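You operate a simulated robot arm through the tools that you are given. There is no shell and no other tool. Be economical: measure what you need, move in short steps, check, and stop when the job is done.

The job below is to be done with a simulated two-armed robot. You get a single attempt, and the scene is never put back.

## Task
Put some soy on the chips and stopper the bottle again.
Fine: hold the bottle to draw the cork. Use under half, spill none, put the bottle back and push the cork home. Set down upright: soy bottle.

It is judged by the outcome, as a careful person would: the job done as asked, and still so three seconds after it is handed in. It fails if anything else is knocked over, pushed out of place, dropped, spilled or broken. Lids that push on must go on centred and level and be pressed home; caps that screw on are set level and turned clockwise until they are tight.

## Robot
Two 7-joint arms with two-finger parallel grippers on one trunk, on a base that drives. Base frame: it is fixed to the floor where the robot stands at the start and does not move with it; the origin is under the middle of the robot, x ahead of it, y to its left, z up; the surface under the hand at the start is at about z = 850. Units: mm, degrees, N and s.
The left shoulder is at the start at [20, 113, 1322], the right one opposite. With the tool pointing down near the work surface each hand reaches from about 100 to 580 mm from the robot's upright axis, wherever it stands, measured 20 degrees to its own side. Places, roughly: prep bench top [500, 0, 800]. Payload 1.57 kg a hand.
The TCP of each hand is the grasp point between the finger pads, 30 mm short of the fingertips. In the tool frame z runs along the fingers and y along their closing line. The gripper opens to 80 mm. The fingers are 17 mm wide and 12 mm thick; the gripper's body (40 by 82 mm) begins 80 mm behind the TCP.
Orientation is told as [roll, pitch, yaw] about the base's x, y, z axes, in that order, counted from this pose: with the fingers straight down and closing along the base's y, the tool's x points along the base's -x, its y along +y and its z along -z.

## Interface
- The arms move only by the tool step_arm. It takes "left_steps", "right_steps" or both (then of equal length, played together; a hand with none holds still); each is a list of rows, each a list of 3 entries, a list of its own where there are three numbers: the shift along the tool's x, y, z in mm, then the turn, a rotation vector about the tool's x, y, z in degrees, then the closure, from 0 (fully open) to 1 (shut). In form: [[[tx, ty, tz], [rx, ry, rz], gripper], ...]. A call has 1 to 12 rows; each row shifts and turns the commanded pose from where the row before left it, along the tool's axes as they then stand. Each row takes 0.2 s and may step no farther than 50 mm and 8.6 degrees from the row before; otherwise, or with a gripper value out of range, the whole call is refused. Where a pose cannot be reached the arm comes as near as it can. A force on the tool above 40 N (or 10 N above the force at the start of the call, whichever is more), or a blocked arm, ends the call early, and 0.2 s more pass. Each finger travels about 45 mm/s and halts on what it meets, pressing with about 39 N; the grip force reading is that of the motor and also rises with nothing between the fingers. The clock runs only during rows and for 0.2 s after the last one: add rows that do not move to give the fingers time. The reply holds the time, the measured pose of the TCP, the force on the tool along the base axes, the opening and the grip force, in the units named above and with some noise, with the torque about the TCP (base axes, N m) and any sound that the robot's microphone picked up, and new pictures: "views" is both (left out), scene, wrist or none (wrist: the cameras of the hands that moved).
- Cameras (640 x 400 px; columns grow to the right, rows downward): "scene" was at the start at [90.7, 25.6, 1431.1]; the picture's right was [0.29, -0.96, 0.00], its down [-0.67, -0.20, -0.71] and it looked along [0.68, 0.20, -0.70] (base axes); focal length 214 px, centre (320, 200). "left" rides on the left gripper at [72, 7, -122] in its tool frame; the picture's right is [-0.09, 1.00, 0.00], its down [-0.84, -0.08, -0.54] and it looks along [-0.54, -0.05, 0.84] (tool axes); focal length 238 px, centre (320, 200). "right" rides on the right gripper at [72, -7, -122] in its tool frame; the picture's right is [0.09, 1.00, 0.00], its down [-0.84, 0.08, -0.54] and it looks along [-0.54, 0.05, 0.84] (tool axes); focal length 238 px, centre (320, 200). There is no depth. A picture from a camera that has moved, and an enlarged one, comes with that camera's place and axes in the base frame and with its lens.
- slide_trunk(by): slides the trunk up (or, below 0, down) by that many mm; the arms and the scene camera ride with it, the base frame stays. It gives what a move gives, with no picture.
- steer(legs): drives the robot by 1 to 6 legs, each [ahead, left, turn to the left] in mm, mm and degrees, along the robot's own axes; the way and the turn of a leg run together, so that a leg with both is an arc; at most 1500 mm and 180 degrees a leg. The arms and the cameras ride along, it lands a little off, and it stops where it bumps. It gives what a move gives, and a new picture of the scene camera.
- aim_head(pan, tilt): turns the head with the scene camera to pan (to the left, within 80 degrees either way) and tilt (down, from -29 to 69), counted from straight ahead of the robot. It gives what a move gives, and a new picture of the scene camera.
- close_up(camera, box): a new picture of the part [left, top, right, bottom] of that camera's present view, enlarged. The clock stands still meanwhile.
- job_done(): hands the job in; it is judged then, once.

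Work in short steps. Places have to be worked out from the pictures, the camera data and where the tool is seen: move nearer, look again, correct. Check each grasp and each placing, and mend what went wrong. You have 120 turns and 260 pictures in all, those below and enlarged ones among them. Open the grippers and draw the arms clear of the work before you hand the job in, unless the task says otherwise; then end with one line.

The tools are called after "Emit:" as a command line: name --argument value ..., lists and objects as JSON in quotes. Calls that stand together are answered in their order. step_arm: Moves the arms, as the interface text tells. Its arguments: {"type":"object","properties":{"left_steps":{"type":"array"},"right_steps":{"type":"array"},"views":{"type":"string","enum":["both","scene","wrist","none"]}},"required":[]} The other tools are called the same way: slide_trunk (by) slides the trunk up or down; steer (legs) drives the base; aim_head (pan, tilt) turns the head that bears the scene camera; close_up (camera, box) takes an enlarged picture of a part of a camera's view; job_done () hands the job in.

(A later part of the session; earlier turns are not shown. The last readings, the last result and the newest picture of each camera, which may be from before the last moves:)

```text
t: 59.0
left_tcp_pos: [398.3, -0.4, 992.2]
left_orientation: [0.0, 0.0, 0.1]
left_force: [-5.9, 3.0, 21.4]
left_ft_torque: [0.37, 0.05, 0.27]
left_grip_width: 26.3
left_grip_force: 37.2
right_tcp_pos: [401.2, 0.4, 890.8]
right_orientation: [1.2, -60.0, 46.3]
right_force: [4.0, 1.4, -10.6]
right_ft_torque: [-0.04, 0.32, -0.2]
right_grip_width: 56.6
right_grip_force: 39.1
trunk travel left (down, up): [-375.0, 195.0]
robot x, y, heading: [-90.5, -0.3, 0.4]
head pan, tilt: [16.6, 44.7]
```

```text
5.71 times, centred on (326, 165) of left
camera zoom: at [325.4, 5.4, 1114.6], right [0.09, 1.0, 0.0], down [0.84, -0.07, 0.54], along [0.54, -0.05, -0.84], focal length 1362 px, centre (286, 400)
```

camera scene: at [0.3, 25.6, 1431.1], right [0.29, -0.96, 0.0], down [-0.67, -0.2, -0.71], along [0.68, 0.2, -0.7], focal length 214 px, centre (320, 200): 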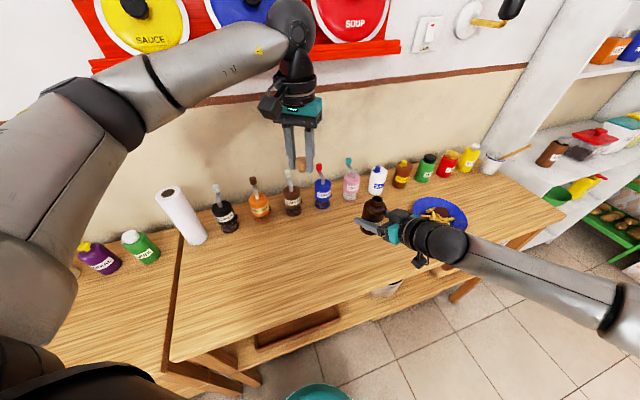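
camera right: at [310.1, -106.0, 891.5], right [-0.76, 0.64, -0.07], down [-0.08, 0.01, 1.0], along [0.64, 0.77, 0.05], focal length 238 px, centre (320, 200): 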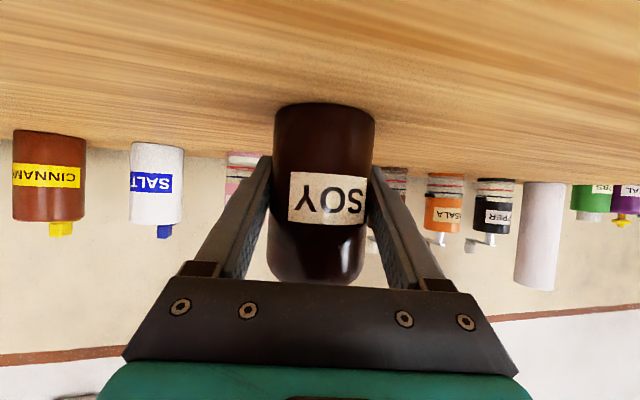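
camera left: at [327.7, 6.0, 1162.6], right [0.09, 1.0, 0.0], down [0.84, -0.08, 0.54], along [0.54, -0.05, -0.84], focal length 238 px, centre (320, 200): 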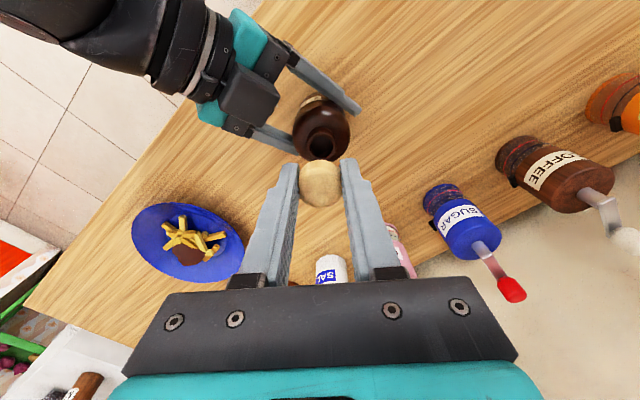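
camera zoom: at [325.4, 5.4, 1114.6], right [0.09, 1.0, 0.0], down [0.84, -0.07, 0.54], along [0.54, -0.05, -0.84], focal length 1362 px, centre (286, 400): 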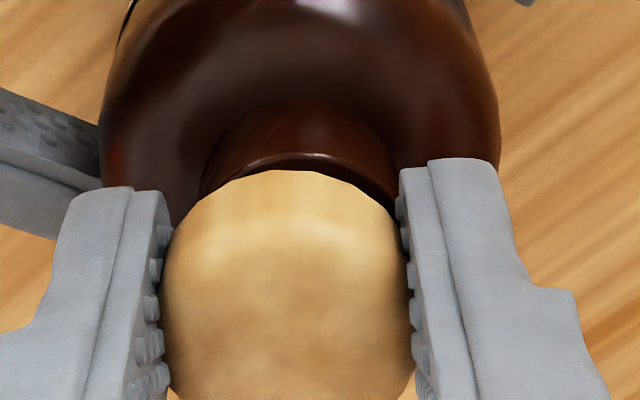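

Both views show the hand about 2 mm too far toward -y, with the left fingertip on the rim. I'll lift clear, shift +2 mm in y and look again.

Emit:
step_arm --left_steps '[[[0, 0, -2.5], [0, 0, 0], 1], [[0, 2, 0], [0, 0, 0], 1], [[0, 0, 0], [0, 0, 0], 1], [[0, 0, 0], [0, 0, 0], 1]]' --views "none"

Emit:
close_up --camera "scene" --box '[352, 208, 384, 228]'

Emit:
close_up --camera "left" --box '[270, 130, 382, 200]'

```text
t: 60.0
left_tcp_pos: [398.0, 1.5, 994.4]
left_orientation: [0.2, 0.2, 0.0]
left_force: [0.4, -0.7, -0.5]
left_ft_torque: [-0.05, -0.03, -0.03]
left_grip_width: 26.3
left_grip_force: 37.4
right_tcp_pos: [402.2, 1.7, 891.9]
right_orientation: [1.2, -60.3, 46.4]
right_force: [0.2, 0.1, -0.2]
right_ft_torque: [-0.01, 0.0, 0.03]
right_grip_width: 57.0
right_grip_force: 38.3
trunk travel left (down, up): [-375.0, 195.0]
robot x, y, heading: [-90.6, -0.8, -0.2]
head pan, tilt: [16.6, 44.7]
```

```text
16.00 times, centred on (368, 218) of scene
camera zoom: at [0.3, 25.6, 1431.1], right [0.29, -0.96, 0.0], down [-0.67, -0.2, -0.71], along [0.68, 0.2, -0.7], focal length 3432 px, centre (-448, -88)
```

zoom: 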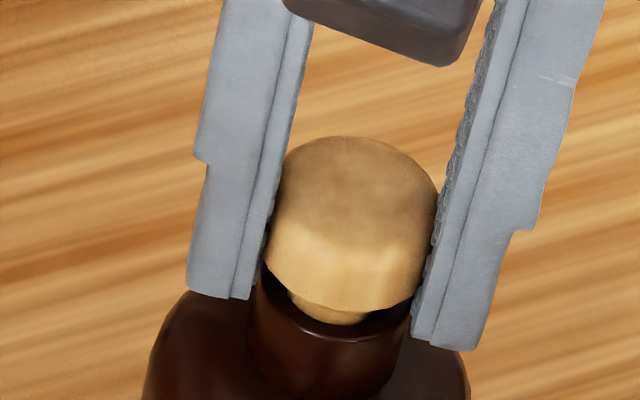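

```text
5.71 times, centred on (326, 165) of left
camera zoom: at [326.1, 7.5, 1115.8], right [0.09, 1.0, 0.0], down [0.84, -0.08, 0.54], along [0.54, -0.05, -0.84], focal length 1362 px, centre (286, 400)
```

zoom: 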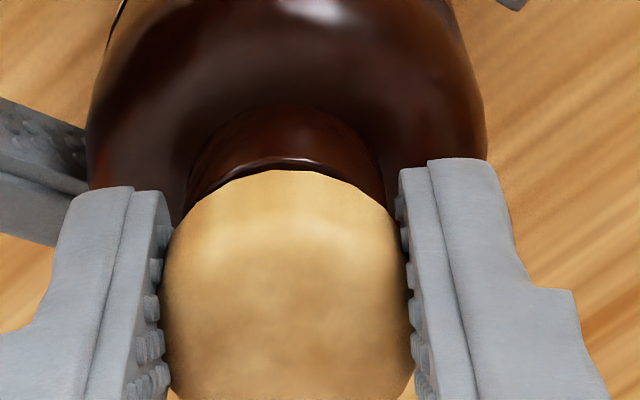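

Centred now, with the plug a few mm inside the mouth and no contact force. I'll loosen the fingers to about 28 mm so the cork slides down, guided.

Emit:
step_arm --left_steps '[[[0, 0, 0], [0, 0, 0], 0.66], [[0, 0, 0], [0, 0, 0], 0.65], [[0, 0, 0], [0, 0, 0], 0.64], [[0, 0, 0], [0, 0, 0], 0.64]]' --views "none"

Emit:
close_up --camera "scene" --box '[352, 208, 384, 228]'

Emit:
close_up --camera "left" --box '[270, 130, 382, 200]'

```text
t: 61.0
left_tcp_pos: [399.8, 1.8, 994.0]
left_orientation: [0.1, 0.0, 0.1]
left_force: [-0.6, 0.3, 0.7]
left_ft_torque: [0.01, 0.0, -0.01]
left_grip_width: 28.7
left_grip_force: 0.3
right_tcp_pos: [402.7, 2.0, 893.0]
right_orientation: [1.2, -59.9, 46.4]
right_force: [0.5, 0.8, 0.3]
right_ft_torque: [0.02, -0.01, 0.0]
right_grip_width: 56.7
right_grip_force: 39.2
trunk travel left (down, up): [-375.0, 195.0]
robot x, y, heading: [-91.6, -0.4, 0.4]
head pan, tilt: [16.6, 44.7]
```

```text
16.00 times, centred on (368, 218) of scene
camera zoom: at [0.3, 25.6, 1431.1], right [0.29, -0.96, 0.0], down [-0.67, -0.2, -0.71], along [0.68, 0.2, -0.7], focal length 3432 px, centre (-448, -88)
```

zoom: 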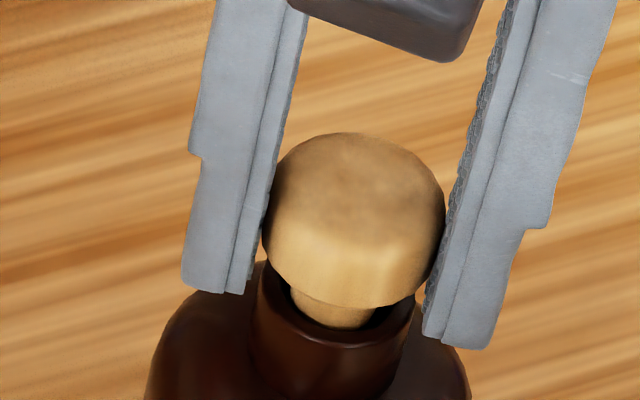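

```text
5.71 times, centred on (326, 165) of left
camera zoom: at [326.3, 7.2, 1116.5], right [0.09, 1.0, 0.0], down [0.84, -0.08, 0.54], along [0.54, -0.05, -0.84], focal length 1362 px, centre (286, 400)
```

zoom: 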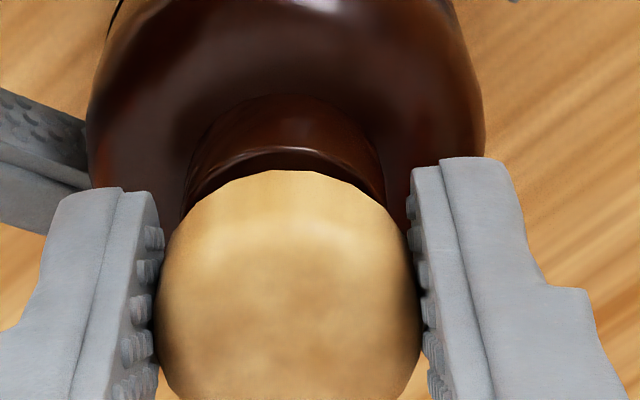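

The cork hasn't dropped, so it's still touching the pads. I'll open a touch more.

Emit:
step_arm --left_steps '[[[0, 0, 0], [0, 0, 0], 0.63], [[0, 0, 0], [0, 0, 0], 0.62], [[0, 0, 0], [0, 0, 0], 0.62]]' --views "none"

Emit:
close_up --camera "scene" --box '[352, 208, 384, 228]'

Emit:
close_up --camera "left" --box '[270, 130, 382, 200]'

```text
t: 61.8
left_tcp_pos: [398.9, 2.1, 995.1]
left_orientation: [0.0, 0.0, 0.1]
left_force: [-0.2, 0.0, -0.5]
left_ft_torque: [0.0, -0.01, 0.01]
left_grip_width: 30.3
left_grip_force: 0.1
right_tcp_pos: [403.2, 1.2, 891.2]
right_orientation: [1.1, -60.1, 46.3]
right_force: [-0.1, 0.0, 0.4]
right_ft_torque: [0.01, -0.03, 0.02]
right_grip_width: 57.0
right_grip_force: 39.5
trunk travel left (down, up): [-375.0, 195.0]
robot x, y, heading: [-86.5, -1.4, 0.1]
head pan, tilt: [16.6, 44.7]
```

```text
16.00 times, centred on (368, 218) of scene
camera zoom: at [0.3, 25.6, 1431.1], right [0.29, -0.96, 0.0], down [-0.67, -0.2, -0.71], along [0.68, 0.2, -0.7], focal length 3432 px, centre (-448, -88)
```

zoom: 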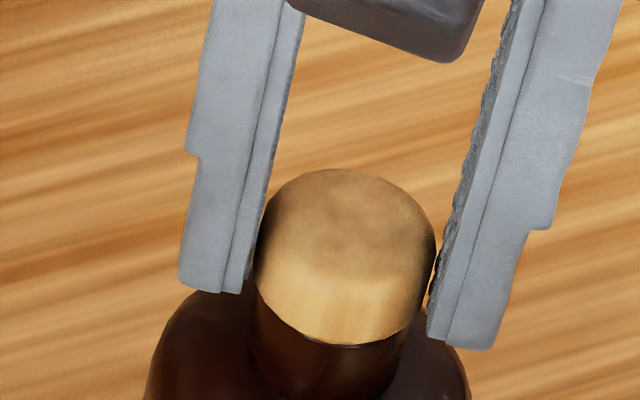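

```text
5.71 times, centred on (326, 165) of left
camera zoom: at [326.3, 7.2, 1116.5], right [0.09, 1.0, 0.0], down [0.84, -0.08, 0.54], along [0.54, -0.05, -0.84], focal length 1362 px, centre (286, 400)
```

zoom: 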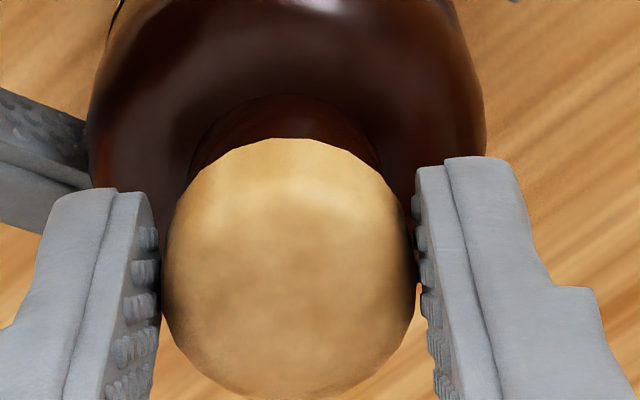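

The cork dropped onto the neck. I'll open the fingers wider, rise clear and inspect.

Emit:
step_arm --left_steps '[[[0, 0, 0], [0, 0, 0], 0.5], [[0, 0, 0], [0, 0, 0], 0.4], [[0, 0, 0], [0, 0, 0], 0.4], [[0, 0, -20], [0, 0, 0], 0.4], [[0, 0, -30], [0, 0, 0], 0.4], [[0, 0, 0], [0, 0, 0], 0.4]]' --views "wrist"

Emit:
close_up --camera "scene" --box '[352, 208, 384, 228]'

Emit:
close_up --camera "left" --box '[270, 110, 382, 180]'

```text
t: 63.1
left_tcp_pos: [397.9, 1.1, 1044.3]
left_orientation: [0.0, 0.0, 0.1]
left_force: [0.7, 1.0, 0.6]
left_ft_torque: [-0.03, 0.01, -0.02]
left_grip_width: 48.2
left_grip_force: 0.1
right_tcp_pos: [402.7, 1.7, 892.0]
right_orientation: [1.1, -60.1, 46.4]
right_force: [-0.2, -0.6, -0.2]
right_ft_torque: [-0.02, 0.01, 0.01]
right_grip_width: 57.2
right_grip_force: 38.9
trunk travel left (down, up): [-375.0, 195.0]
robot x, y, heading: [-90.1, 0.6, -0.0]
head pan, tilt: [16.6, 44.7]
camera left: at [325.2, 6.7, 1166.5], right [0.09, 1.0, 0.0], down [0.84, -0.08, 0.54], along [0.54, -0.05, -0.84], focal length 238 px, centre (320, 200)
```

left: 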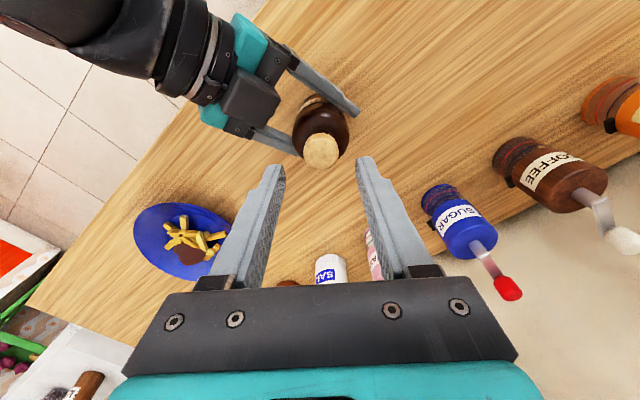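

```text
16.00 times, centred on (368, 218) of scene
camera zoom: at [0.3, 25.6, 1431.1], right [0.29, -0.96, 0.0], down [-0.67, -0.2, -0.71], along [0.68, 0.2, -0.7], focal length 3432 px, centre (-448, -88)
```

zoom: 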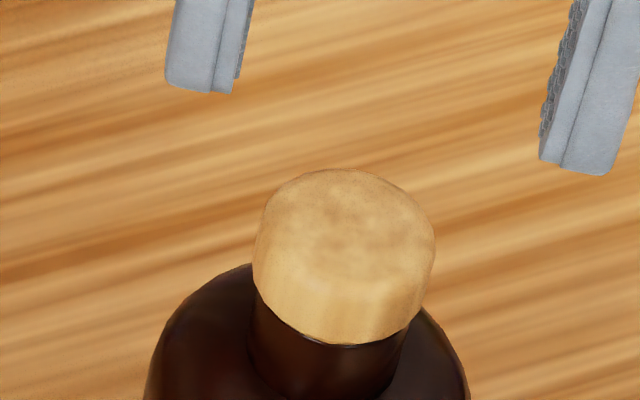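

```text
5.71 times, centred on (326, 145) of left
camera zoom: at [325.2, 6.7, 1166.5], right [0.09, 1.0, 0.0], down [0.84, -0.08, 0.54], along [0.54, -0.05, -0.84], focal length 1362 px, centre (286, 514)
```

zoom: 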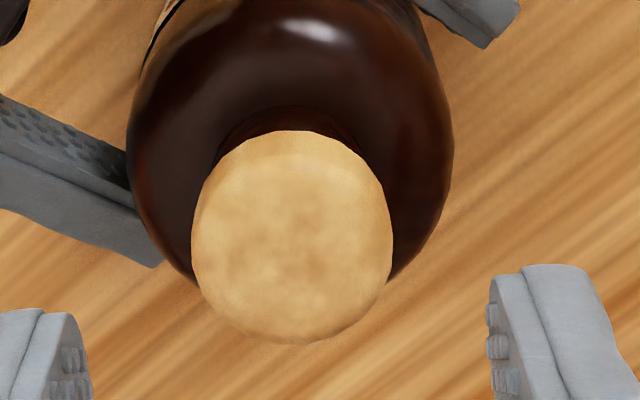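

The cork is centred and level, maybe about 1 mm proud. I'll close the fingertips and press down on its top with a measured force.

Emit:
step_arm --left_steps '[[[0, 0, 0], [0, 0, 0], 1], [[0, 0, 0], [0, 0, 0], 1], [[0, 0, 0], [0, 0, 0], 1], [[0, 0, 0], [0, 0, 0], 1], [[-0.5, 0, 15], [0, 0, 0], 1], [[0, 0, 10], [0, 0, 0], 1], [[0, 0, 2], [0, 0, 0], 1], [[0, 0, 2], [0, 0, 0], 1], [[0, 0, 0], [0, 0, 0], 1]]' --views "wrist"

Emit:
close_up --camera "scene" --box '[336, 195, 400, 235]'

```text
t: 65.2
left_tcp_pos: [397.8, -0.1, 1014.7]
left_orientation: [0.1, 0.1, 0.2]
left_force: [0.2, 0.3, -0.6]
left_ft_torque: [-0.02, 0.01, 0.03]
left_grip_width: 0.0
left_grip_force: 21.5
right_tcp_pos: [401.9, 2.3, 892.5]
right_orientation: [1.2, -60.0, 46.4]
right_force: [-0.9, 0.6, 0.3]
right_ft_torque: [0.02, -0.04, -0.03]
right_grip_width: 57.0
right_grip_force: 39.0
trunk travel left (down, up): [-375.0, 195.0]
robot x, y, heading: [-91.6, -1.0, -0.1]
head pan, tilt: [16.6, 44.7]
camera left: at [326.3, 7.0, 1137.0], right [0.09, 1.0, 0.0], down [0.84, -0.08, 0.54], along [0.54, -0.05, -0.84], focal length 238 px, centre (320, 200)
```

left: 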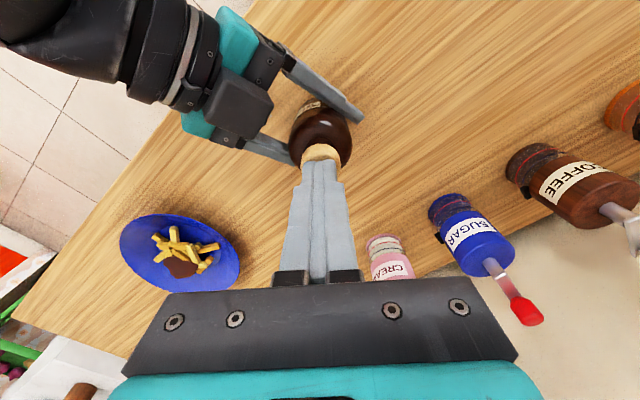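

```text
10.00 times, centred on (368, 215) of scene
camera zoom: at [0.3, 25.6, 1431.1], right [0.29, -0.96, 0.0], down [-0.67, -0.2, -0.71], along [0.68, 0.2, -0.7], focal length 2145 px, centre (-160, 50)
```

zoom: 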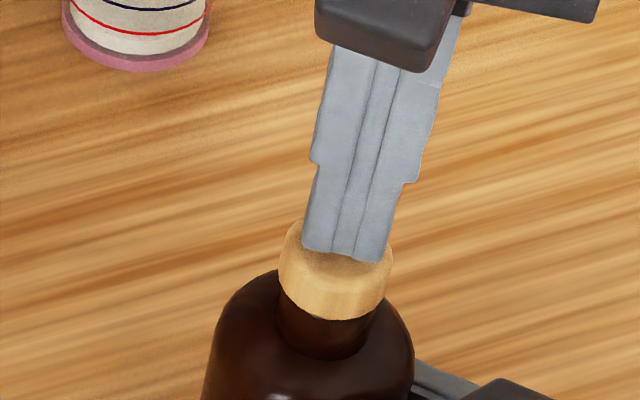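

The fingertips are over the cork, about 1.5 mm off. I'll correct and press in small steps.

Emit:
step_arm --left_steps '[[[0, 1.5, 0], [0, 0, 0], 1], [[0, 0, 1], [0, 0, 0], 1], [[0, 0, 1], [0, 0, 0], 1], [[0, 0, 1], [0, 0, 0], 1], [[0, 0, 1], [0, 0, 0], 1], [[0, 0, 1], [0, 0, 0], 1], [[0, 0, 0], [0, 0, 0], 1]]' --views "none"

Emit:
close_up --camera "scene" --box '[336, 195, 400, 235]'

```text
t: 66.8
left_tcp_pos: [399.2, 4.2, 1012.1]
left_orientation: [0.0, -0.2, 0.2]
left_force: [3.0, -1.1, 4.4]
left_ft_torque: [0.01, -0.06, 0.01]
left_grip_width: 0.3
left_grip_force: 21.7
right_tcp_pos: [402.3, 2.6, 892.3]
right_orientation: [1.0, -59.9, 46.6]
right_force: [-0.7, 0.0, 0.3]
right_ft_torque: [-0.18, -0.39, 0.06]
right_grip_width: 56.7
right_grip_force: 39.0
trunk travel left (down, up): [-375.0, 195.0]
robot x, y, heading: [-88.0, 1.6, 0.1]
head pan, tilt: [16.6, 44.7]
heard: snap
```

```text
10.00 times, centred on (368, 215) of scene
camera zoom: at [0.2, 25.6, 1431.2], right [0.29, -0.96, 0.0], down [-0.67, -0.2, -0.71], along [0.68, 0.2, -0.7], focal length 2145 px, centre (-160, 50)
```

zoom: 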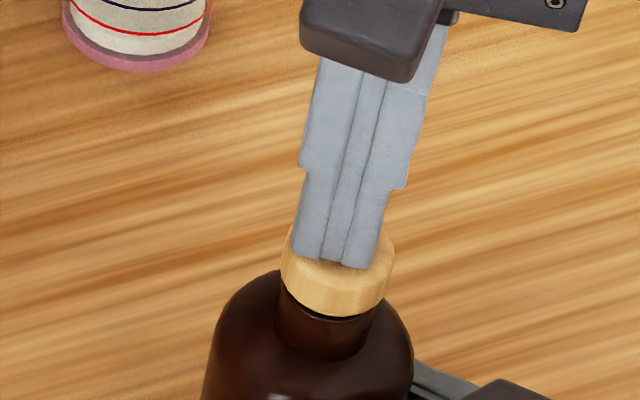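

I heard a snap. I'll lift off and inspect whether the cork is level and home.

Emit:
step_arm --left_steps '[[[0, 0, -15], [0, 0, 0], 1], [[0, 0, -25], [0, 0, 0], 1], [[0, 0, 0], [0, 0, 0], 1]]' --views "none"

Emit:
close_up --camera "scene" --box '[352, 208, 384, 228]'

Emit:
close_up --camera "left" --box '[270, 110, 382, 180]'

```text
t: 67.5
left_tcp_pos: [398.1, 3.7, 1049.7]
left_orientation: [0.0, 0.1, 0.0]
left_force: [-0.1, 0.4, 0.4]
left_ft_torque: [0.0, 0.02, 0.02]
left_grip_width: 0.0
left_grip_force: 21.7
right_tcp_pos: [402.4, 1.8, 892.4]
right_orientation: [1.2, -60.0, 46.5]
right_force: [-1.0, 0.1, 0.1]
right_ft_torque: [-0.01, 0.01, -0.01]
right_grip_width: 56.7
right_grip_force: 38.8
trunk travel left (down, up): [-375.0, 195.0]
robot x, y, heading: [-94.6, -1.5, 0.2]
head pan, tilt: [16.6, 44.7]
```

```text
16.00 times, centred on (368, 218) of scene
camera zoom: at [0.2, 25.6, 1431.1], right [0.29, -0.96, 0.0], down [-0.67, -0.2, -0.71], along [0.68, 0.2, -0.7], focal length 3432 px, centre (-448, -88)
```

zoom: 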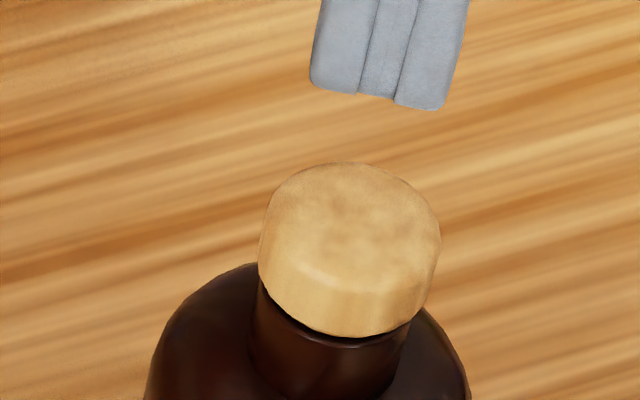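

```text
5.71 times, centred on (326, 145) of left
camera zoom: at [326.0, 9.2, 1172.3], right [0.09, 1.0, 0.0], down [0.84, -0.08, 0.54], along [0.54, -0.05, -0.84], focal length 1362 px, centre (286, 514)
```

zoom: 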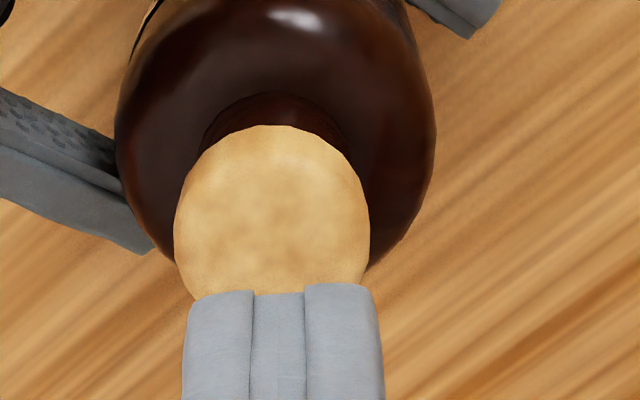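

The cork moved slightly, so I'll compare it directly with the original view at the same zoom. The left hand goes up and aside for a clear view.

Emit:
step_arm --left_steps '[[[0, 20, -40], [0, 0, 0], 1], [[0, 30, -20], [0, 0, 0], 1], [[0, 30, 0], [0, 0, 0], 1], [[0, 0, 0], [0, 0, 0], 1]]' --views "none"

Emit:
close_up --camera "scene" --box '[320, 190, 416, 250]'

Emit:
close_up --camera "left" --box '[180, 100, 292, 170]'

```text
t: 68.5
left_tcp_pos: [396.6, 83.8, 1111.2]
left_orientation: [0.0, 0.1, 0.1]
left_force: [0.7, 0.0, 0.8]
left_ft_torque: [-0.02, -0.02, 0.02]
left_grip_width: 0.2
left_grip_force: 21.0
right_tcp_pos: [402.1, 2.4, 892.7]
right_orientation: [1.2, -60.2, 46.4]
right_force: [0.5, -0.9, 0.0]
right_ft_torque: [-0.03, -0.01, 0.03]
right_grip_width: 56.7
right_grip_force: 38.9
trunk travel left (down, up): [-375.0, 195.0]
robot x, y, heading: [-88.6, 3.7, 0.1]
head pan, tilt: [16.6, 44.7]
```

```text
6.67 times, centred on (368, 220) of scene
camera zoom: at [0.3, 25.3, 1431.1], right [0.29, -0.96, 0.0], down [-0.67, -0.2, -0.71], along [0.68, 0.2, -0.7], focal length 1430 px, centre (0, 67)
```

zoom: 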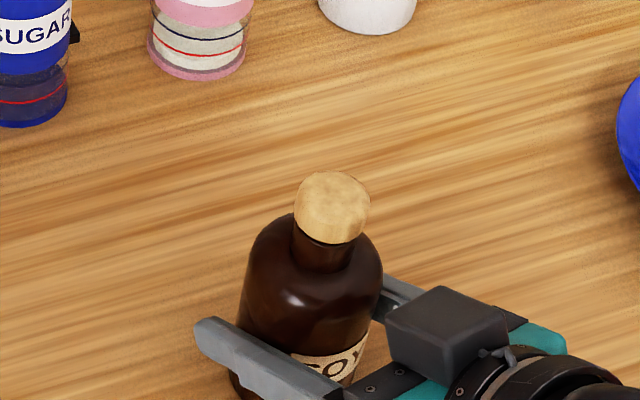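

```text
5.71 times, centred on (236, 135) of left
camera zoom: at [325.1, 89.5, 1232.8], right [0.09, 1.0, 0.0], down [0.84, -0.08, 0.54], along [0.54, -0.05, -0.84], focal length 1362 px, centre (800, 571)
```

zoom: 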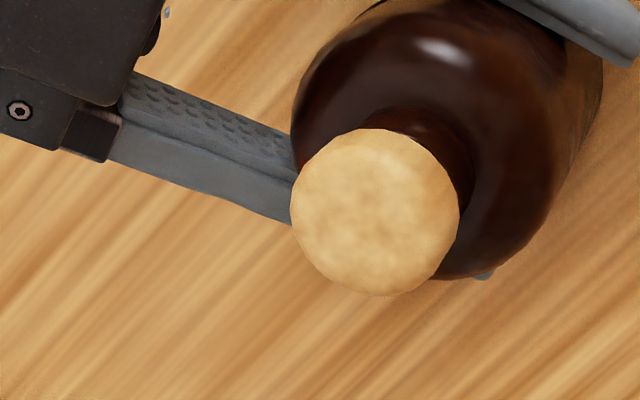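

The cork is about 2–3 mm above its original seat, though centred and level. I'll return directly above it and press more firmly.

Emit:
step_arm --left_steps '[[[0, -30, 0], [0, 0, 0], 1], [[0, -30, 20], [0, 0, 0], 1], [[0, -20, 40], [0, 0, 0], 1], [[0, 0, 20], [0, 0, 0], 1], [[0, 0, 8], [0, 0, 0], 1], [[0, 0, 0], [0, 0, 0], 1]]' --views "none"

Emit:
close_up --camera "scene" --box '[336, 195, 400, 235]'

```text
t: 70.0
left_tcp_pos: [398.9, 3.8, 1023.2]
left_orientation: [0.0, 0.0, 0.1]
left_force: [0.1, -1.0, -0.1]
left_ft_torque: [-0.03, 0.02, 0.0]
left_grip_width: 0.2
left_grip_force: 21.2
right_tcp_pos: [402.2, 1.6, 892.2]
right_orientation: [1.1, -60.0, 46.4]
right_force: [0.0, -0.2, -0.4]
right_ft_torque: [-0.01, -0.03, 0.02]
right_grip_width: 56.8
right_grip_force: 38.7
trunk travel left (down, up): [-375.0, 195.0]
robot x, y, heading: [-91.3, 1.8, 0.2]
head pan, tilt: [16.6, 44.7]
```

```text
10.00 times, centred on (368, 215) of scene
camera zoom: at [0.3, 25.6, 1431.1], right [0.29, -0.96, 0.0], down [-0.67, -0.2, -0.71], along [0.68, 0.2, -0.7], focal length 2145 px, centre (-160, 50)
```

zoom: 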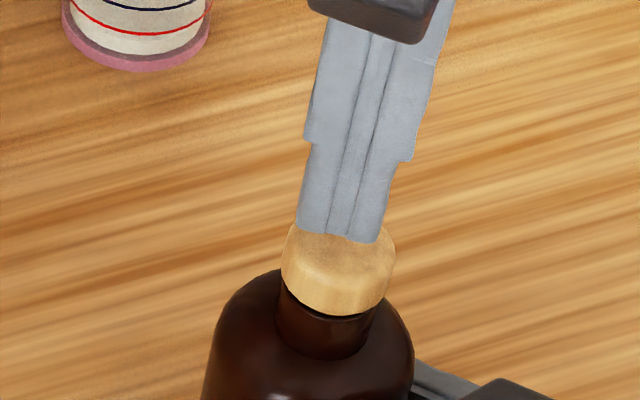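

I'll adjust by about 1 mm and press down, reading the force.

Emit:
step_arm --left_steps '[[[1, -1, 3], [0, 0, 0], 1], [[0, 0, 3], [0, 0, 0], 1], [[0, 0, 2], [0, 0, 0], 1], [[0, 0, 1], [0, 0, 0], 1], [[0, 0, 0], [0, 0, 0], 1]]' --views "none"

```text
t: 71.2
left_tcp_pos: [397.4, 1.7, 1013.1]
left_orientation: [0.0, 0.0, 0.1]
left_force: [-0.8, -0.8, -0.4]
left_ft_torque: [0.0, -0.03, -0.03]
left_grip_width: 0.0
left_grip_force: 21.1
right_tcp_pos: [402.1, 0.9, 893.1]
right_orientation: [1.1, -60.0, 46.4]
right_force: [0.8, -0.2, 0.1]
right_ft_torque: [0.01, 0.01, 0.02]
right_grip_width: 56.6
right_grip_force: 39.0
trunk travel left (down, up): [-375.0, 195.0]
robot x, y, heading: [-88.9, -2.2, 0.1]
head pan, tilt: [16.6, 44.7]
```

Emit:
step_arm --left_steps '[[[0, 0, 1], [0, 0, 0], 1], [[0, 0, 1], [0, 0, 0], 1], [[0, 0, 0], [0, 0, 0], 1]]' --views "none"

Emit:
close_up --camera "scene" --box '[336, 195, 400, 235]'

```text
t: 72.0
left_tcp_pos: [398.1, 2.7, 1011.5]
left_orientation: [0.0, 0.0, 0.1]
left_force: [-0.7, 0.6, 0.7]
left_ft_torque: [0.01, 0.01, 0.0]
left_grip_width: 0.2
left_grip_force: 21.2
right_tcp_pos: [402.3, 1.7, 892.4]
right_orientation: [1.1, -60.0, 46.4]
right_force: [0.2, -0.5, -0.2]
right_ft_torque: [-0.03, 0.01, 0.02]
right_grip_width: 56.8
right_grip_force: 39.5
trunk travel left (down, up): [-375.0, 195.0]
robot x, y, heading: [-88.8, -0.6, 0.4]
head pan, tilt: [16.6, 44.7]
```

```text
10.00 times, centred on (368, 215) of scene
camera zoom: at [0.2, 25.6, 1431.1], right [0.29, -0.96, 0.0], down [-0.67, -0.2, -0.71], along [0.68, 0.2, -0.7], focal length 2145 px, centre (-160, 50)
```

zoom: 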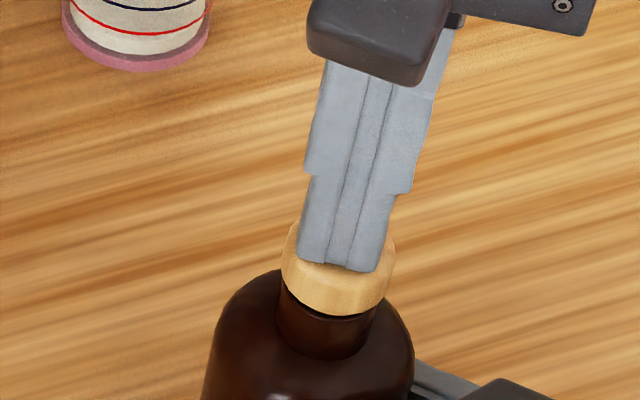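

No contact yet, so I'll keep going down in 1 mm steps.

Emit:
step_arm --left_steps '[[[0, 0, 1], [0, 0, 0], 1], [[0, 0, 1], [0, 0, 0], 1], [[0, 0, 1], [0, 0, 0], 1], [[0, 0, 0], [0, 0, 0], 1]]' --views "none"

```text
t: 73.0
left_tcp_pos: [397.5, 1.8, 1009.5]
left_orientation: [-0.1, 0.0, 0.1]
left_force: [-7.7, 2.6, 21.3]
left_ft_torque: [0.06, 0.21, -0.03]
left_grip_width: 0.0
left_grip_force: 21.3
right_tcp_pos: [403.0, 1.7, 891.8]
right_orientation: [1.0, -60.0, 46.5]
right_force: [9.7, 1.5, -7.9]
right_ft_torque: [0.19, -0.01, 0.16]
right_grip_width: 57.0
right_grip_force: 38.8
trunk travel left (down, up): [-375.0, 195.0]
robot x, y, heading: [-89.4, -1.8, 0.5]
head pan, tilt: [16.6, 44.7]
```

Contact at 21 N. I'll press further.

Emit:
step_arm --left_steps '[[[0, 0, 1], [0, 0, 0], 1], [[0, 0, 1], [0, 0, 0], 1], [[0, 0, 0], [0, 0, 0], 1]]' --views "none"

Emit:
close_up --camera "scene" --box '[336, 195, 400, 235]'

```text
t: 73.5
left_tcp_pos: [398.2, 1.4, 1010.8]
left_orientation: [0.0, -0.1, 0.2]
left_force: [-2.8, 2.7, 7.2]
left_ft_torque: [0.04, 0.07, 0.0]
left_grip_width: 0.0
left_grip_force: 21.2
right_tcp_pos: [402.5, 0.7, 892.6]
right_orientation: [1.0, -60.0, 46.3]
right_force: [-0.5, -1.3, 1.4]
right_ft_torque: [0.08, 0.11, -0.02]
right_grip_width: 56.9
right_grip_force: 38.7
trunk travel left (down, up): [-375.0, 195.0]
robot x, y, heading: [-92.4, -1.2, 0.1]
head pan, tilt: [16.6, 44.7]
stopped in row 2 (left hand): the force on the tool passed its limit at 42 N (the readings are from after the stop); the commanded pose is now the measured one
```

```text
10.00 times, centred on (368, 215) of scene
camera zoom: at [-0.8, 25.6, 1431.1], right [0.29, -0.96, 0.0], down [-0.67, -0.2, -0.71], along [0.68, 0.2, -0.7], focal length 2145 px, centre (-160, 50)
```

zoom: 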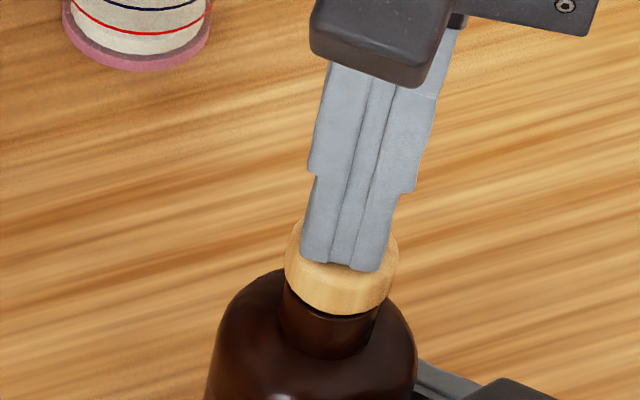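

42 N didn't move it further, so I need a side view of the joint. I'll raise the left hand, take it left and tilt it to look horizontally.

Emit:
step_arm --left_steps '[[[0, 0, -20], [0, 0, 0], 1], [[0, 0, -40], [0, 0, 0], 1], [[8, 40, -10], [0, 0, 0], 1], [[8, 40, 0], [0, 0, 0], 1], [[8, 40, 0], [0, 0, 0], 1], [[8, 30, 0], [0, -8.57, 0], 1], [[0, 0, 0], [0, -8.57, 0], 1], [[0, 0, 0], [0, -8.57, 0], 1], [[0, 0, 0], [0, -8.57, 0], 1], [[0, 0, 0], [0, -8.57, 0], 1], [[0, 0, 0], [0, -8.57, 0], 1], [[0, 0, 0], [0, -8.57, 0], 1]]' --views "none"

Emit:
close_up --camera "scene" --box '[320, 190, 416, 250]'

```text
t: 76.2
left_tcp_pos: [367.4, 152.2, 1079.4]
left_orientation: [-0.3, -51.5, 0.4]
left_force: [0.1, 0.1, -0.6]
left_ft_torque: [-0.01, 0.0, 0.02]
left_grip_width: 0.0
left_grip_force: 21.8
left hand out of reach, approached as far as the arm can: row 12
right_tcp_pos: [403.3, 1.0, 892.0]
right_orientation: [1.0, -60.0, 46.4]
right_force: [1.7, -0.8, 8.2]
right_ft_torque: [-0.19, -0.27, 0.02]
right_grip_width: 56.6
right_grip_force: 39.6
trunk travel left (down, up): [-375.0, 195.0]
robot x, y, heading: [-91.6, -0.1, 0.1]
head pan, tilt: [16.6, 44.7]
```

```text
6.67 times, centred on (368, 220) of scene
camera zoom: at [-0.2, 25.6, 1431.2], right [0.29, -0.96, 0.0], down [-0.67, -0.2, -0.71], along [0.68, 0.2, -0.7], focal length 1430 px, centre (0, 67)
```

zoom: 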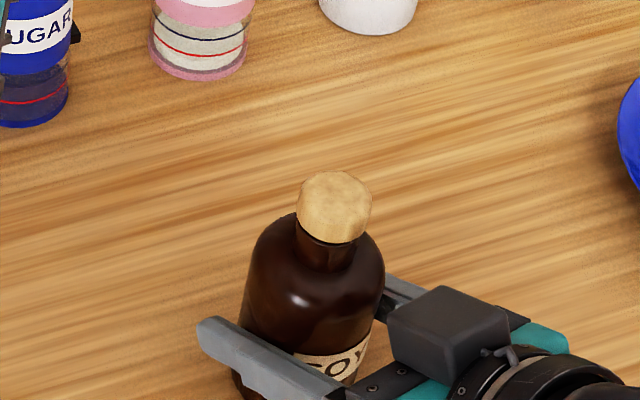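

I'll yaw the left hand toward the bottle and lower it for a near-horizontal look.

Emit:
step_arm --left_steps '[[[0, 0, 0], [6.66, 0, 5.29], 1], [[0, 0, 0], [6.66, 0, 5.29], 1], [[0, 0, 0], [6.66, 0, 5.29], 1], [[0, 0, 0], [6.66, 0, 5.29], 1], [[0, 0, 0], [6.66, 0, 5.29], 1], [[25, 0, 20], [0, 0, 0], 1], [[25, 0, 20], [0, 0, 0], 1], [[15, 0, 12], [0, 0, 0], 1], [[0, 0, 0], [0, -8, 0], 1], [[0, 0, 0], [0, 0, 0], 1]]' --views "wrist"

```text
t: 78.3
left_tcp_pos: [367.7, 149.1, 997.5]
left_orientation: [-0.3, -59.7, -42.2]
left_force: [-0.4, 0.0, 0.7]
left_ft_torque: [0.0, -0.02, 0.02]
left_grip_width: 0.1
left_grip_force: 21.1
right_tcp_pos: [401.9, 0.3, 892.8]
right_orientation: [1.0, -60.0, 46.4]
right_force: [1.8, 0.0, 9.6]
right_ft_torque: [-0.19, -0.33, 0.02]
right_grip_width: 56.8
right_grip_force: 39.4
trunk travel left (down, up): [-375.0, 195.0]
robot x, y, heading: [-90.2, 1.1, -0.0]
head pan, tilt: [16.6, 44.7]
camera left: at [267.0, 249.7, 995.9], right [0.71, 0.7, 0.08], down [-0.08, -0.02, 1.0], along [0.7, -0.71, 0.04], focal length 238 px, centre (320, 200)
```

left: 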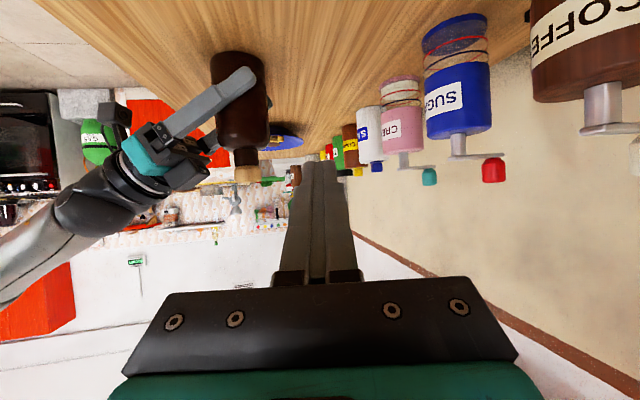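

Emit:
close_up --camera "left" --box '[216, 130, 280, 170]'

Emit:
close_up --camera "left" --box '[180, 30, 308, 190]'

```text
10.00 times, centred on (248, 150) of left
camera zoom: at [267.0, 249.7, 995.9], right [0.71, 0.7, 0.08], down [-0.08, -0.02, 1.0], along [0.7, -0.71, 0.04], focal length 2384 px, centre (1040, 700)
```

zoom: 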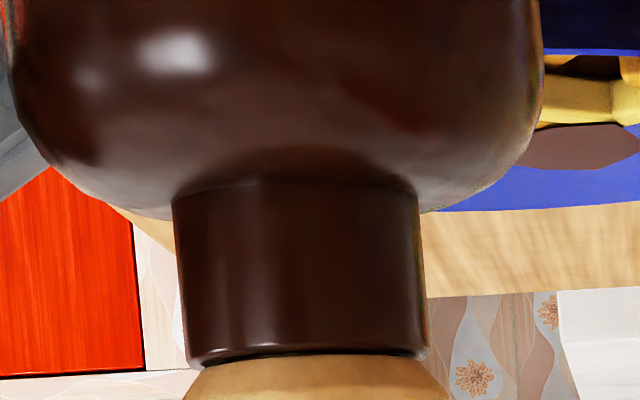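

```text
2.50 times, centred on (244, 110) of left
camera zoom: at [267.0, 249.7, 995.9], right [0.71, 0.7, 0.08], down [-0.08, -0.02, 1.0], along [0.7, -0.71, 0.04], focal length 596 px, centre (510, 425)
```

zoom: 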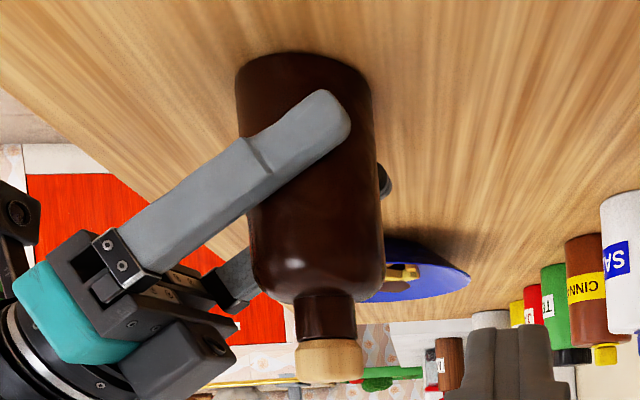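

Emit:
close_up --camera "left" --box '[228, 153, 268, 193]'

```text
10.00 times, centred on (248, 173) of left
camera zoom: at [267.0, 249.7, 995.9], right [0.71, 0.7, 0.08], down [-0.08, -0.02, 1.0], along [0.7, -0.71, 0.04], focal length 2384 px, centre (1040, 470)
```

zoom: 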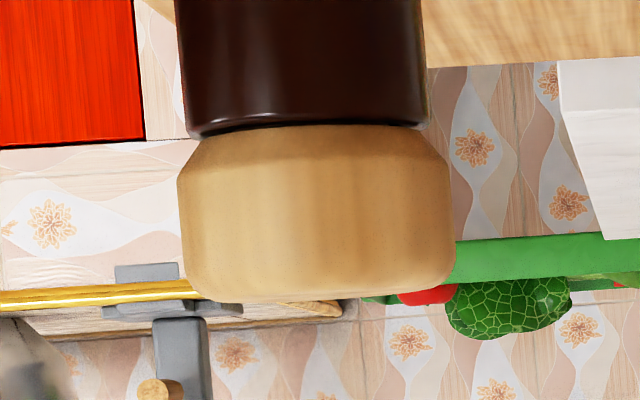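

The joint looks flush and level from this side, with a hint of a gap toward the robot. I'll get a second side view from straight left by yawing further.

Emit:
step_arm --left_steps '[[[0, 0, 0], [6.9, 0, 4], 1], [[0, 0, 0], [6.9, 0, 4], 1], [[0, 0, 0], [6.9, 0, 4], 1], [[0, 0, 0], [6.9, 0, 4], 1], [[0, 0, 0], [6.9, 0, 4], 1], [[0, 0, 0], [0, 0, 0], 1]]' --views "wrist"

Emit:
close_up --camera "scene" --box '[352, 208, 384, 228]'

```text
t: 79.8
left_tcp_pos: [362.5, 133.6, 994.5]
left_orientation: [-0.4, -59.6, -81.9]
left_force: [0.5, 0.4, 0.0]
left_ft_torque: [-0.02, -0.02, 0.01]
left_grip_width: 0.2
left_grip_force: 22.0
left hand out of reach, approached as far as the arm can: row 1
right_tcp_pos: [402.0, 0.4, 890.9]
right_orientation: [1.0, -59.9, 46.2]
right_force: [0.9, 1.1, 9.9]
right_ft_torque: [-0.2, -0.26, -0.02]
right_grip_width: 57.0
right_grip_force: 39.0
trunk travel left (down, up): [-375.0, 195.0]
robot x, y, heading: [-88.9, 0.1, 0.1]
head pan, tilt: [16.6, 44.7]
camera left: at [350.3, 273.6, 994.1], right [0.99, 0.09, 0.07], down [-0.08, 0.04, 1.0], along [0.08, -1.0, 0.04], focal length 238 px, centre (320, 200)
```

left: 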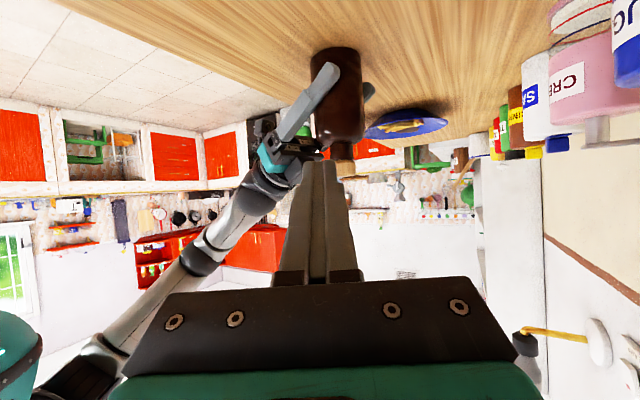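

```text
16.00 times, centred on (368, 218) of scene
camera zoom: at [-0.5, 25.8, 1431.2], right [0.29, -0.96, 0.0], down [-0.67, -0.2, -0.71], along [0.68, 0.2, -0.7], focal length 3432 px, centre (-448, -88)
```

zoom: 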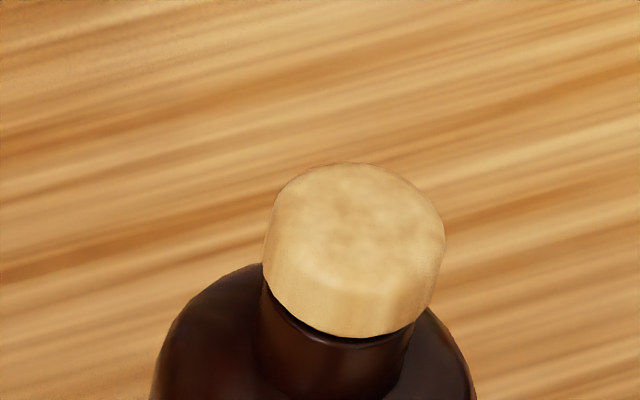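

Emit:
close_up --camera "left" --box '[320, 130, 368, 190]'

Emit:
close_up --camera "left" --box '[304, 30, 384, 190]'

```text
6.67 times, centred on (344, 160) of left
camera zoom: at [350.3, 273.6, 994.1], right [0.99, 0.09, 0.07], down [-0.08, 0.04, 1.0], along [0.08, -1.0, 0.04], focal length 1589 px, centre (160, 467)
```

zoom: 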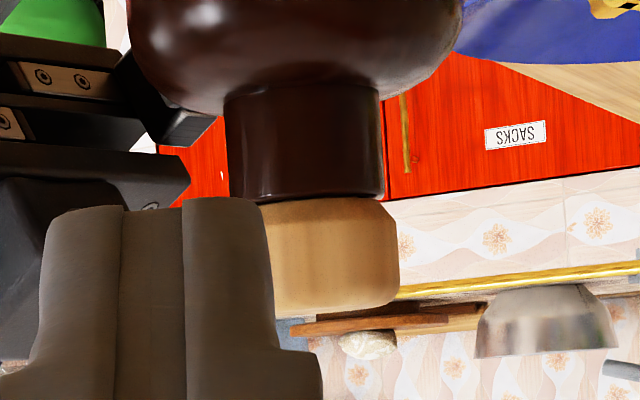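

```text
2.50 times, centred on (344, 110) of left
camera zoom: at [350.3, 273.6, 994.1], right [0.99, 0.09, 0.07], down [-0.08, 0.04, 1.0], along [0.08, -1.0, 0.04], focal length 596 px, centre (260, 425)
```

zoom: 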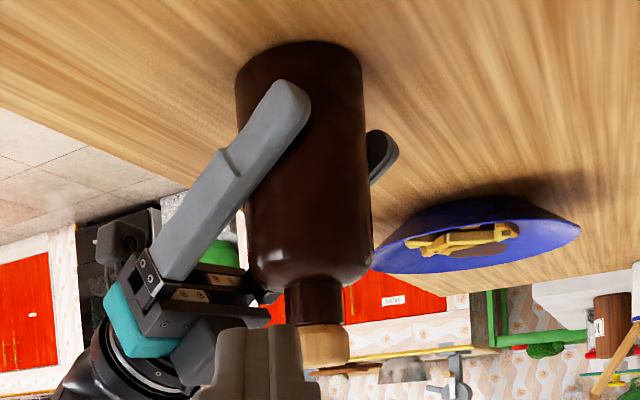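

The fingers hide one side of the joint. I'll shift the hand 30 mm sideways to see the whole thing.

Emit:
step_arm --left_steps '[[[0, -30, 0], [0, 0, 0], 1], [[0, 0, 0], [0, 0, 0], 1]]' --views "none"

Emit:
close_up --camera "left" --box '[345, 145, 393, 175]'

```text
t: 80.3
left_tcp_pos: [333.6, 128.6, 996.1]
left_orientation: [-0.5, -59.7, -81.9]
left_force: [0.5, -0.8, -0.8]
left_ft_torque: [0.01, 0.02, -0.02]
left_grip_width: 0.0
left_grip_force: 20.9
right_tcp_pos: [403.0, 0.4, 892.1]
right_orientation: [0.9, -59.8, 46.4]
right_force: [1.3, 0.2, 8.2]
right_ft_torque: [-0.14, -0.23, 0.02]
right_grip_width: 56.9
right_grip_force: 39.1
trunk travel left (down, up): [-375.0, 195.0]
robot x, y, heading: [-92.5, -4.8, 0.1]
head pan, tilt: [16.6, 44.7]
```

```text
13.33 times, centred on (369, 160) of left
camera zoom: at [320.6, 270.1, 995.0], right [0.99, 0.09, 0.08], down [-0.08, 0.04, 1.0], along [0.08, -1.0, 0.04], focal length 3178 px, centre (-333, 733)
```

zoom: 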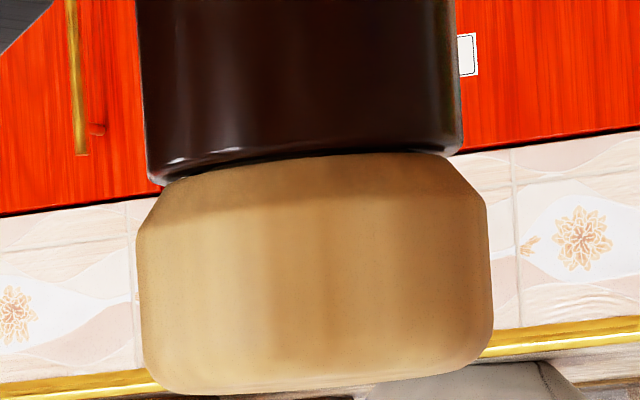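

Clear view: the cork head is flush on the rim, level, and centred within about 0.5 mm. With the snap and no movement under 42 N, it's home. I'll relieve the right hand's downward preload, release the bottle gently and back straight off.

Emit:
step_arm --right_steps '[[[-0.7, 0, -0.4], [0, 0, 0], 1], [[0, 0, 0], [0, 0, 0], 1], [[0, 0, 0], [0, 0, 0], 0.25], [[0, 0, 0], [0, 0, 0], 0.1], [[0, 0, 0], [0, 0, 0], 0], [[0, 0, 0], [0, 0, 0], 0], [[0, 0, 0], [0, 0, 0], 0]]' --views "wrist"

```text
t: 82.0
left_tcp_pos: [334.9, 129.2, 994.7]
left_orientation: [-0.6, -59.8, -81.8]
left_force: [0.0, -0.2, 0.6]
left_ft_torque: [-0.03, -0.01, -0.02]
left_grip_width: 0.0
left_grip_force: 21.1
right_tcp_pos: [404.2, 0.9, 893.0]
right_orientation: [1.0, -59.9, 46.4]
right_force: [0.2, -0.4, -0.5]
right_ft_torque: [0.0, -0.01, 0.02]
right_grip_width: 79.9
right_grip_force: 0.0
trunk travel left (down, up): [-375.0, 195.0]
robot x, y, heading: [-89.6, -1.2, 0.0]
head pan, tilt: [16.6, 44.7]
camera right: at [310.5, -106.4, 892.2], right [-0.76, 0.64, -0.07], down [-0.08, 0.01, 1.0], along [0.64, 0.77, 0.05], focal length 238 px, centre (320, 200)
```

right: 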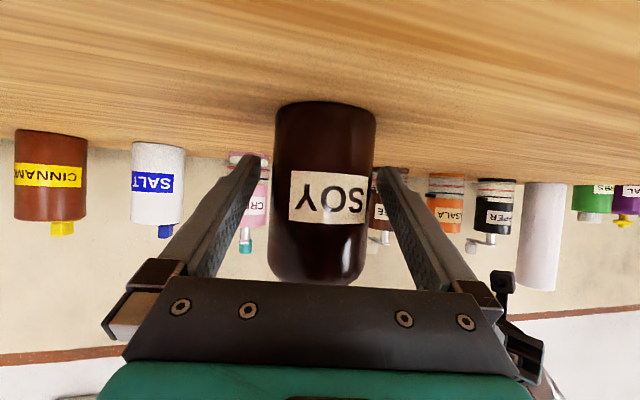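

Released, and the bottle stands upright. The right hand backs straight out and up.

Emit:
step_arm --right_steps '[[[9.4, 0, -16.2], [0, 0, 0], 0], [[9.4, 0, -16.2], [0, 0, 0], 0], [[9.4, 0, -16.2], [0, 0, 0], 0], [[9.4, 0, -16.2], [0, 0, 0], 0], [[0, 0, 0], [0, 0, 0], 0], [[0, -20, 0], [0, 0, 0], 0], [[-13, -20, -8], [0, 0, 0], 0], [[-13, -20, -8], [0, 0, 0], 0], [[-13, -20, -8], [0, 0, 0], 0], [[0, 0, 0], [0, 0, 0], 0]]' --views "both"

Emit:
close_up --camera "right" --box '[340, 60, 468, 140]'

Emit:
close_up --camera "scene" --box '[320, 190, 416, 250]'

```text
t: 84.2
left_tcp_pos: [333.6, 129.9, 995.6]
left_orientation: [-0.6, -59.8, -81.8]
left_force: [0.2, -0.3, -0.1]
left_ft_torque: [-0.04, 0.01, 0.0]
left_grip_width: 0.1
left_grip_force: 21.4
right_tcp_pos: [411.5, -110.1, 938.6]
right_orientation: [1.0, -59.9, 46.3]
right_force: [0.5, 0.6, 0.9]
right_ft_torque: [-0.02, 0.01, 0.01]
right_grip_width: 79.9
right_grip_force: 0.1
trunk travel left (down, up): [-375.0, 195.0]
robot x, y, heading: [-91.2, 1.3, -0.1]
head pan, tilt: [16.6, 44.7]
camera scene: at [0.2, 25.7, 1431.1], right [0.29, -0.96, 0.0], down [-0.67, -0.2, -0.71], along [0.68, 0.2, -0.7], focal length 214 px, centre (320, 200)
camera right: at [318.4, -216.5, 937.8], right [-0.76, 0.64, -0.07], down [-0.08, 0.01, 1.0], along [0.64, 0.77, 0.05], focal length 238 px, centre (320, 200)
```

scene: 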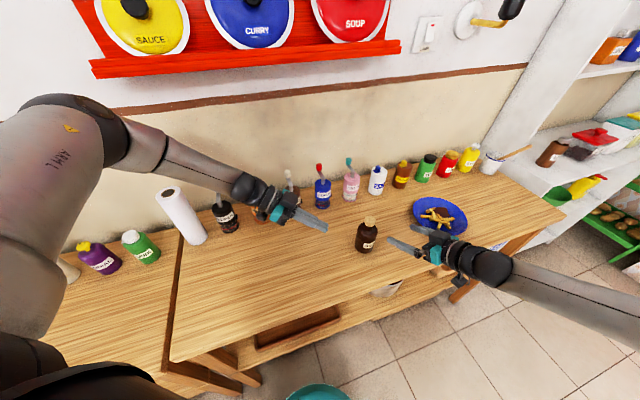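
right: 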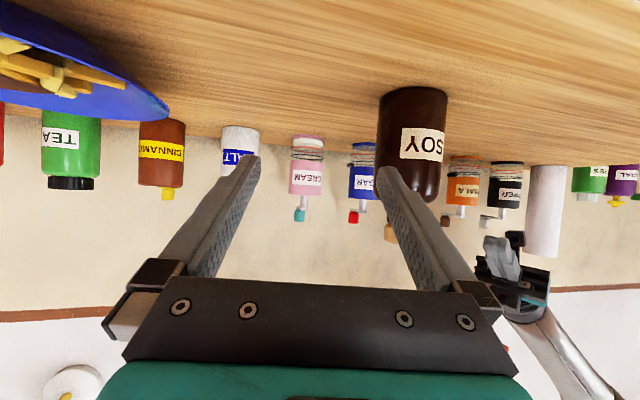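

```text
5.00 times, centred on (404, 100) of right
camera zoom: at [318.4, -216.5, 937.8], right [-0.76, 0.64, -0.07], down [-0.08, 0.01, 1.0], along [0.64, 0.77, 0.05], focal length 1192 px, centre (-100, 700)
```

zoom: 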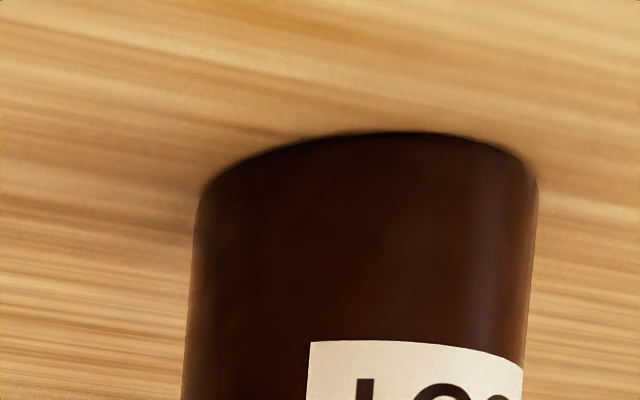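

```text
6.67 times, centred on (368, 220) of scene
camera zoom: at [0.2, 25.7, 1431.1], right [0.29, -0.96, 0.0], down [-0.67, -0.2, -0.71], along [0.68, 0.2, -0.7], focal length 1430 px, centre (0, 67)
```

zoom: 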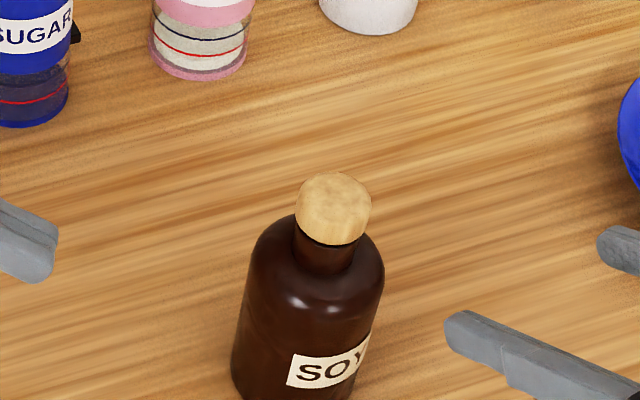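

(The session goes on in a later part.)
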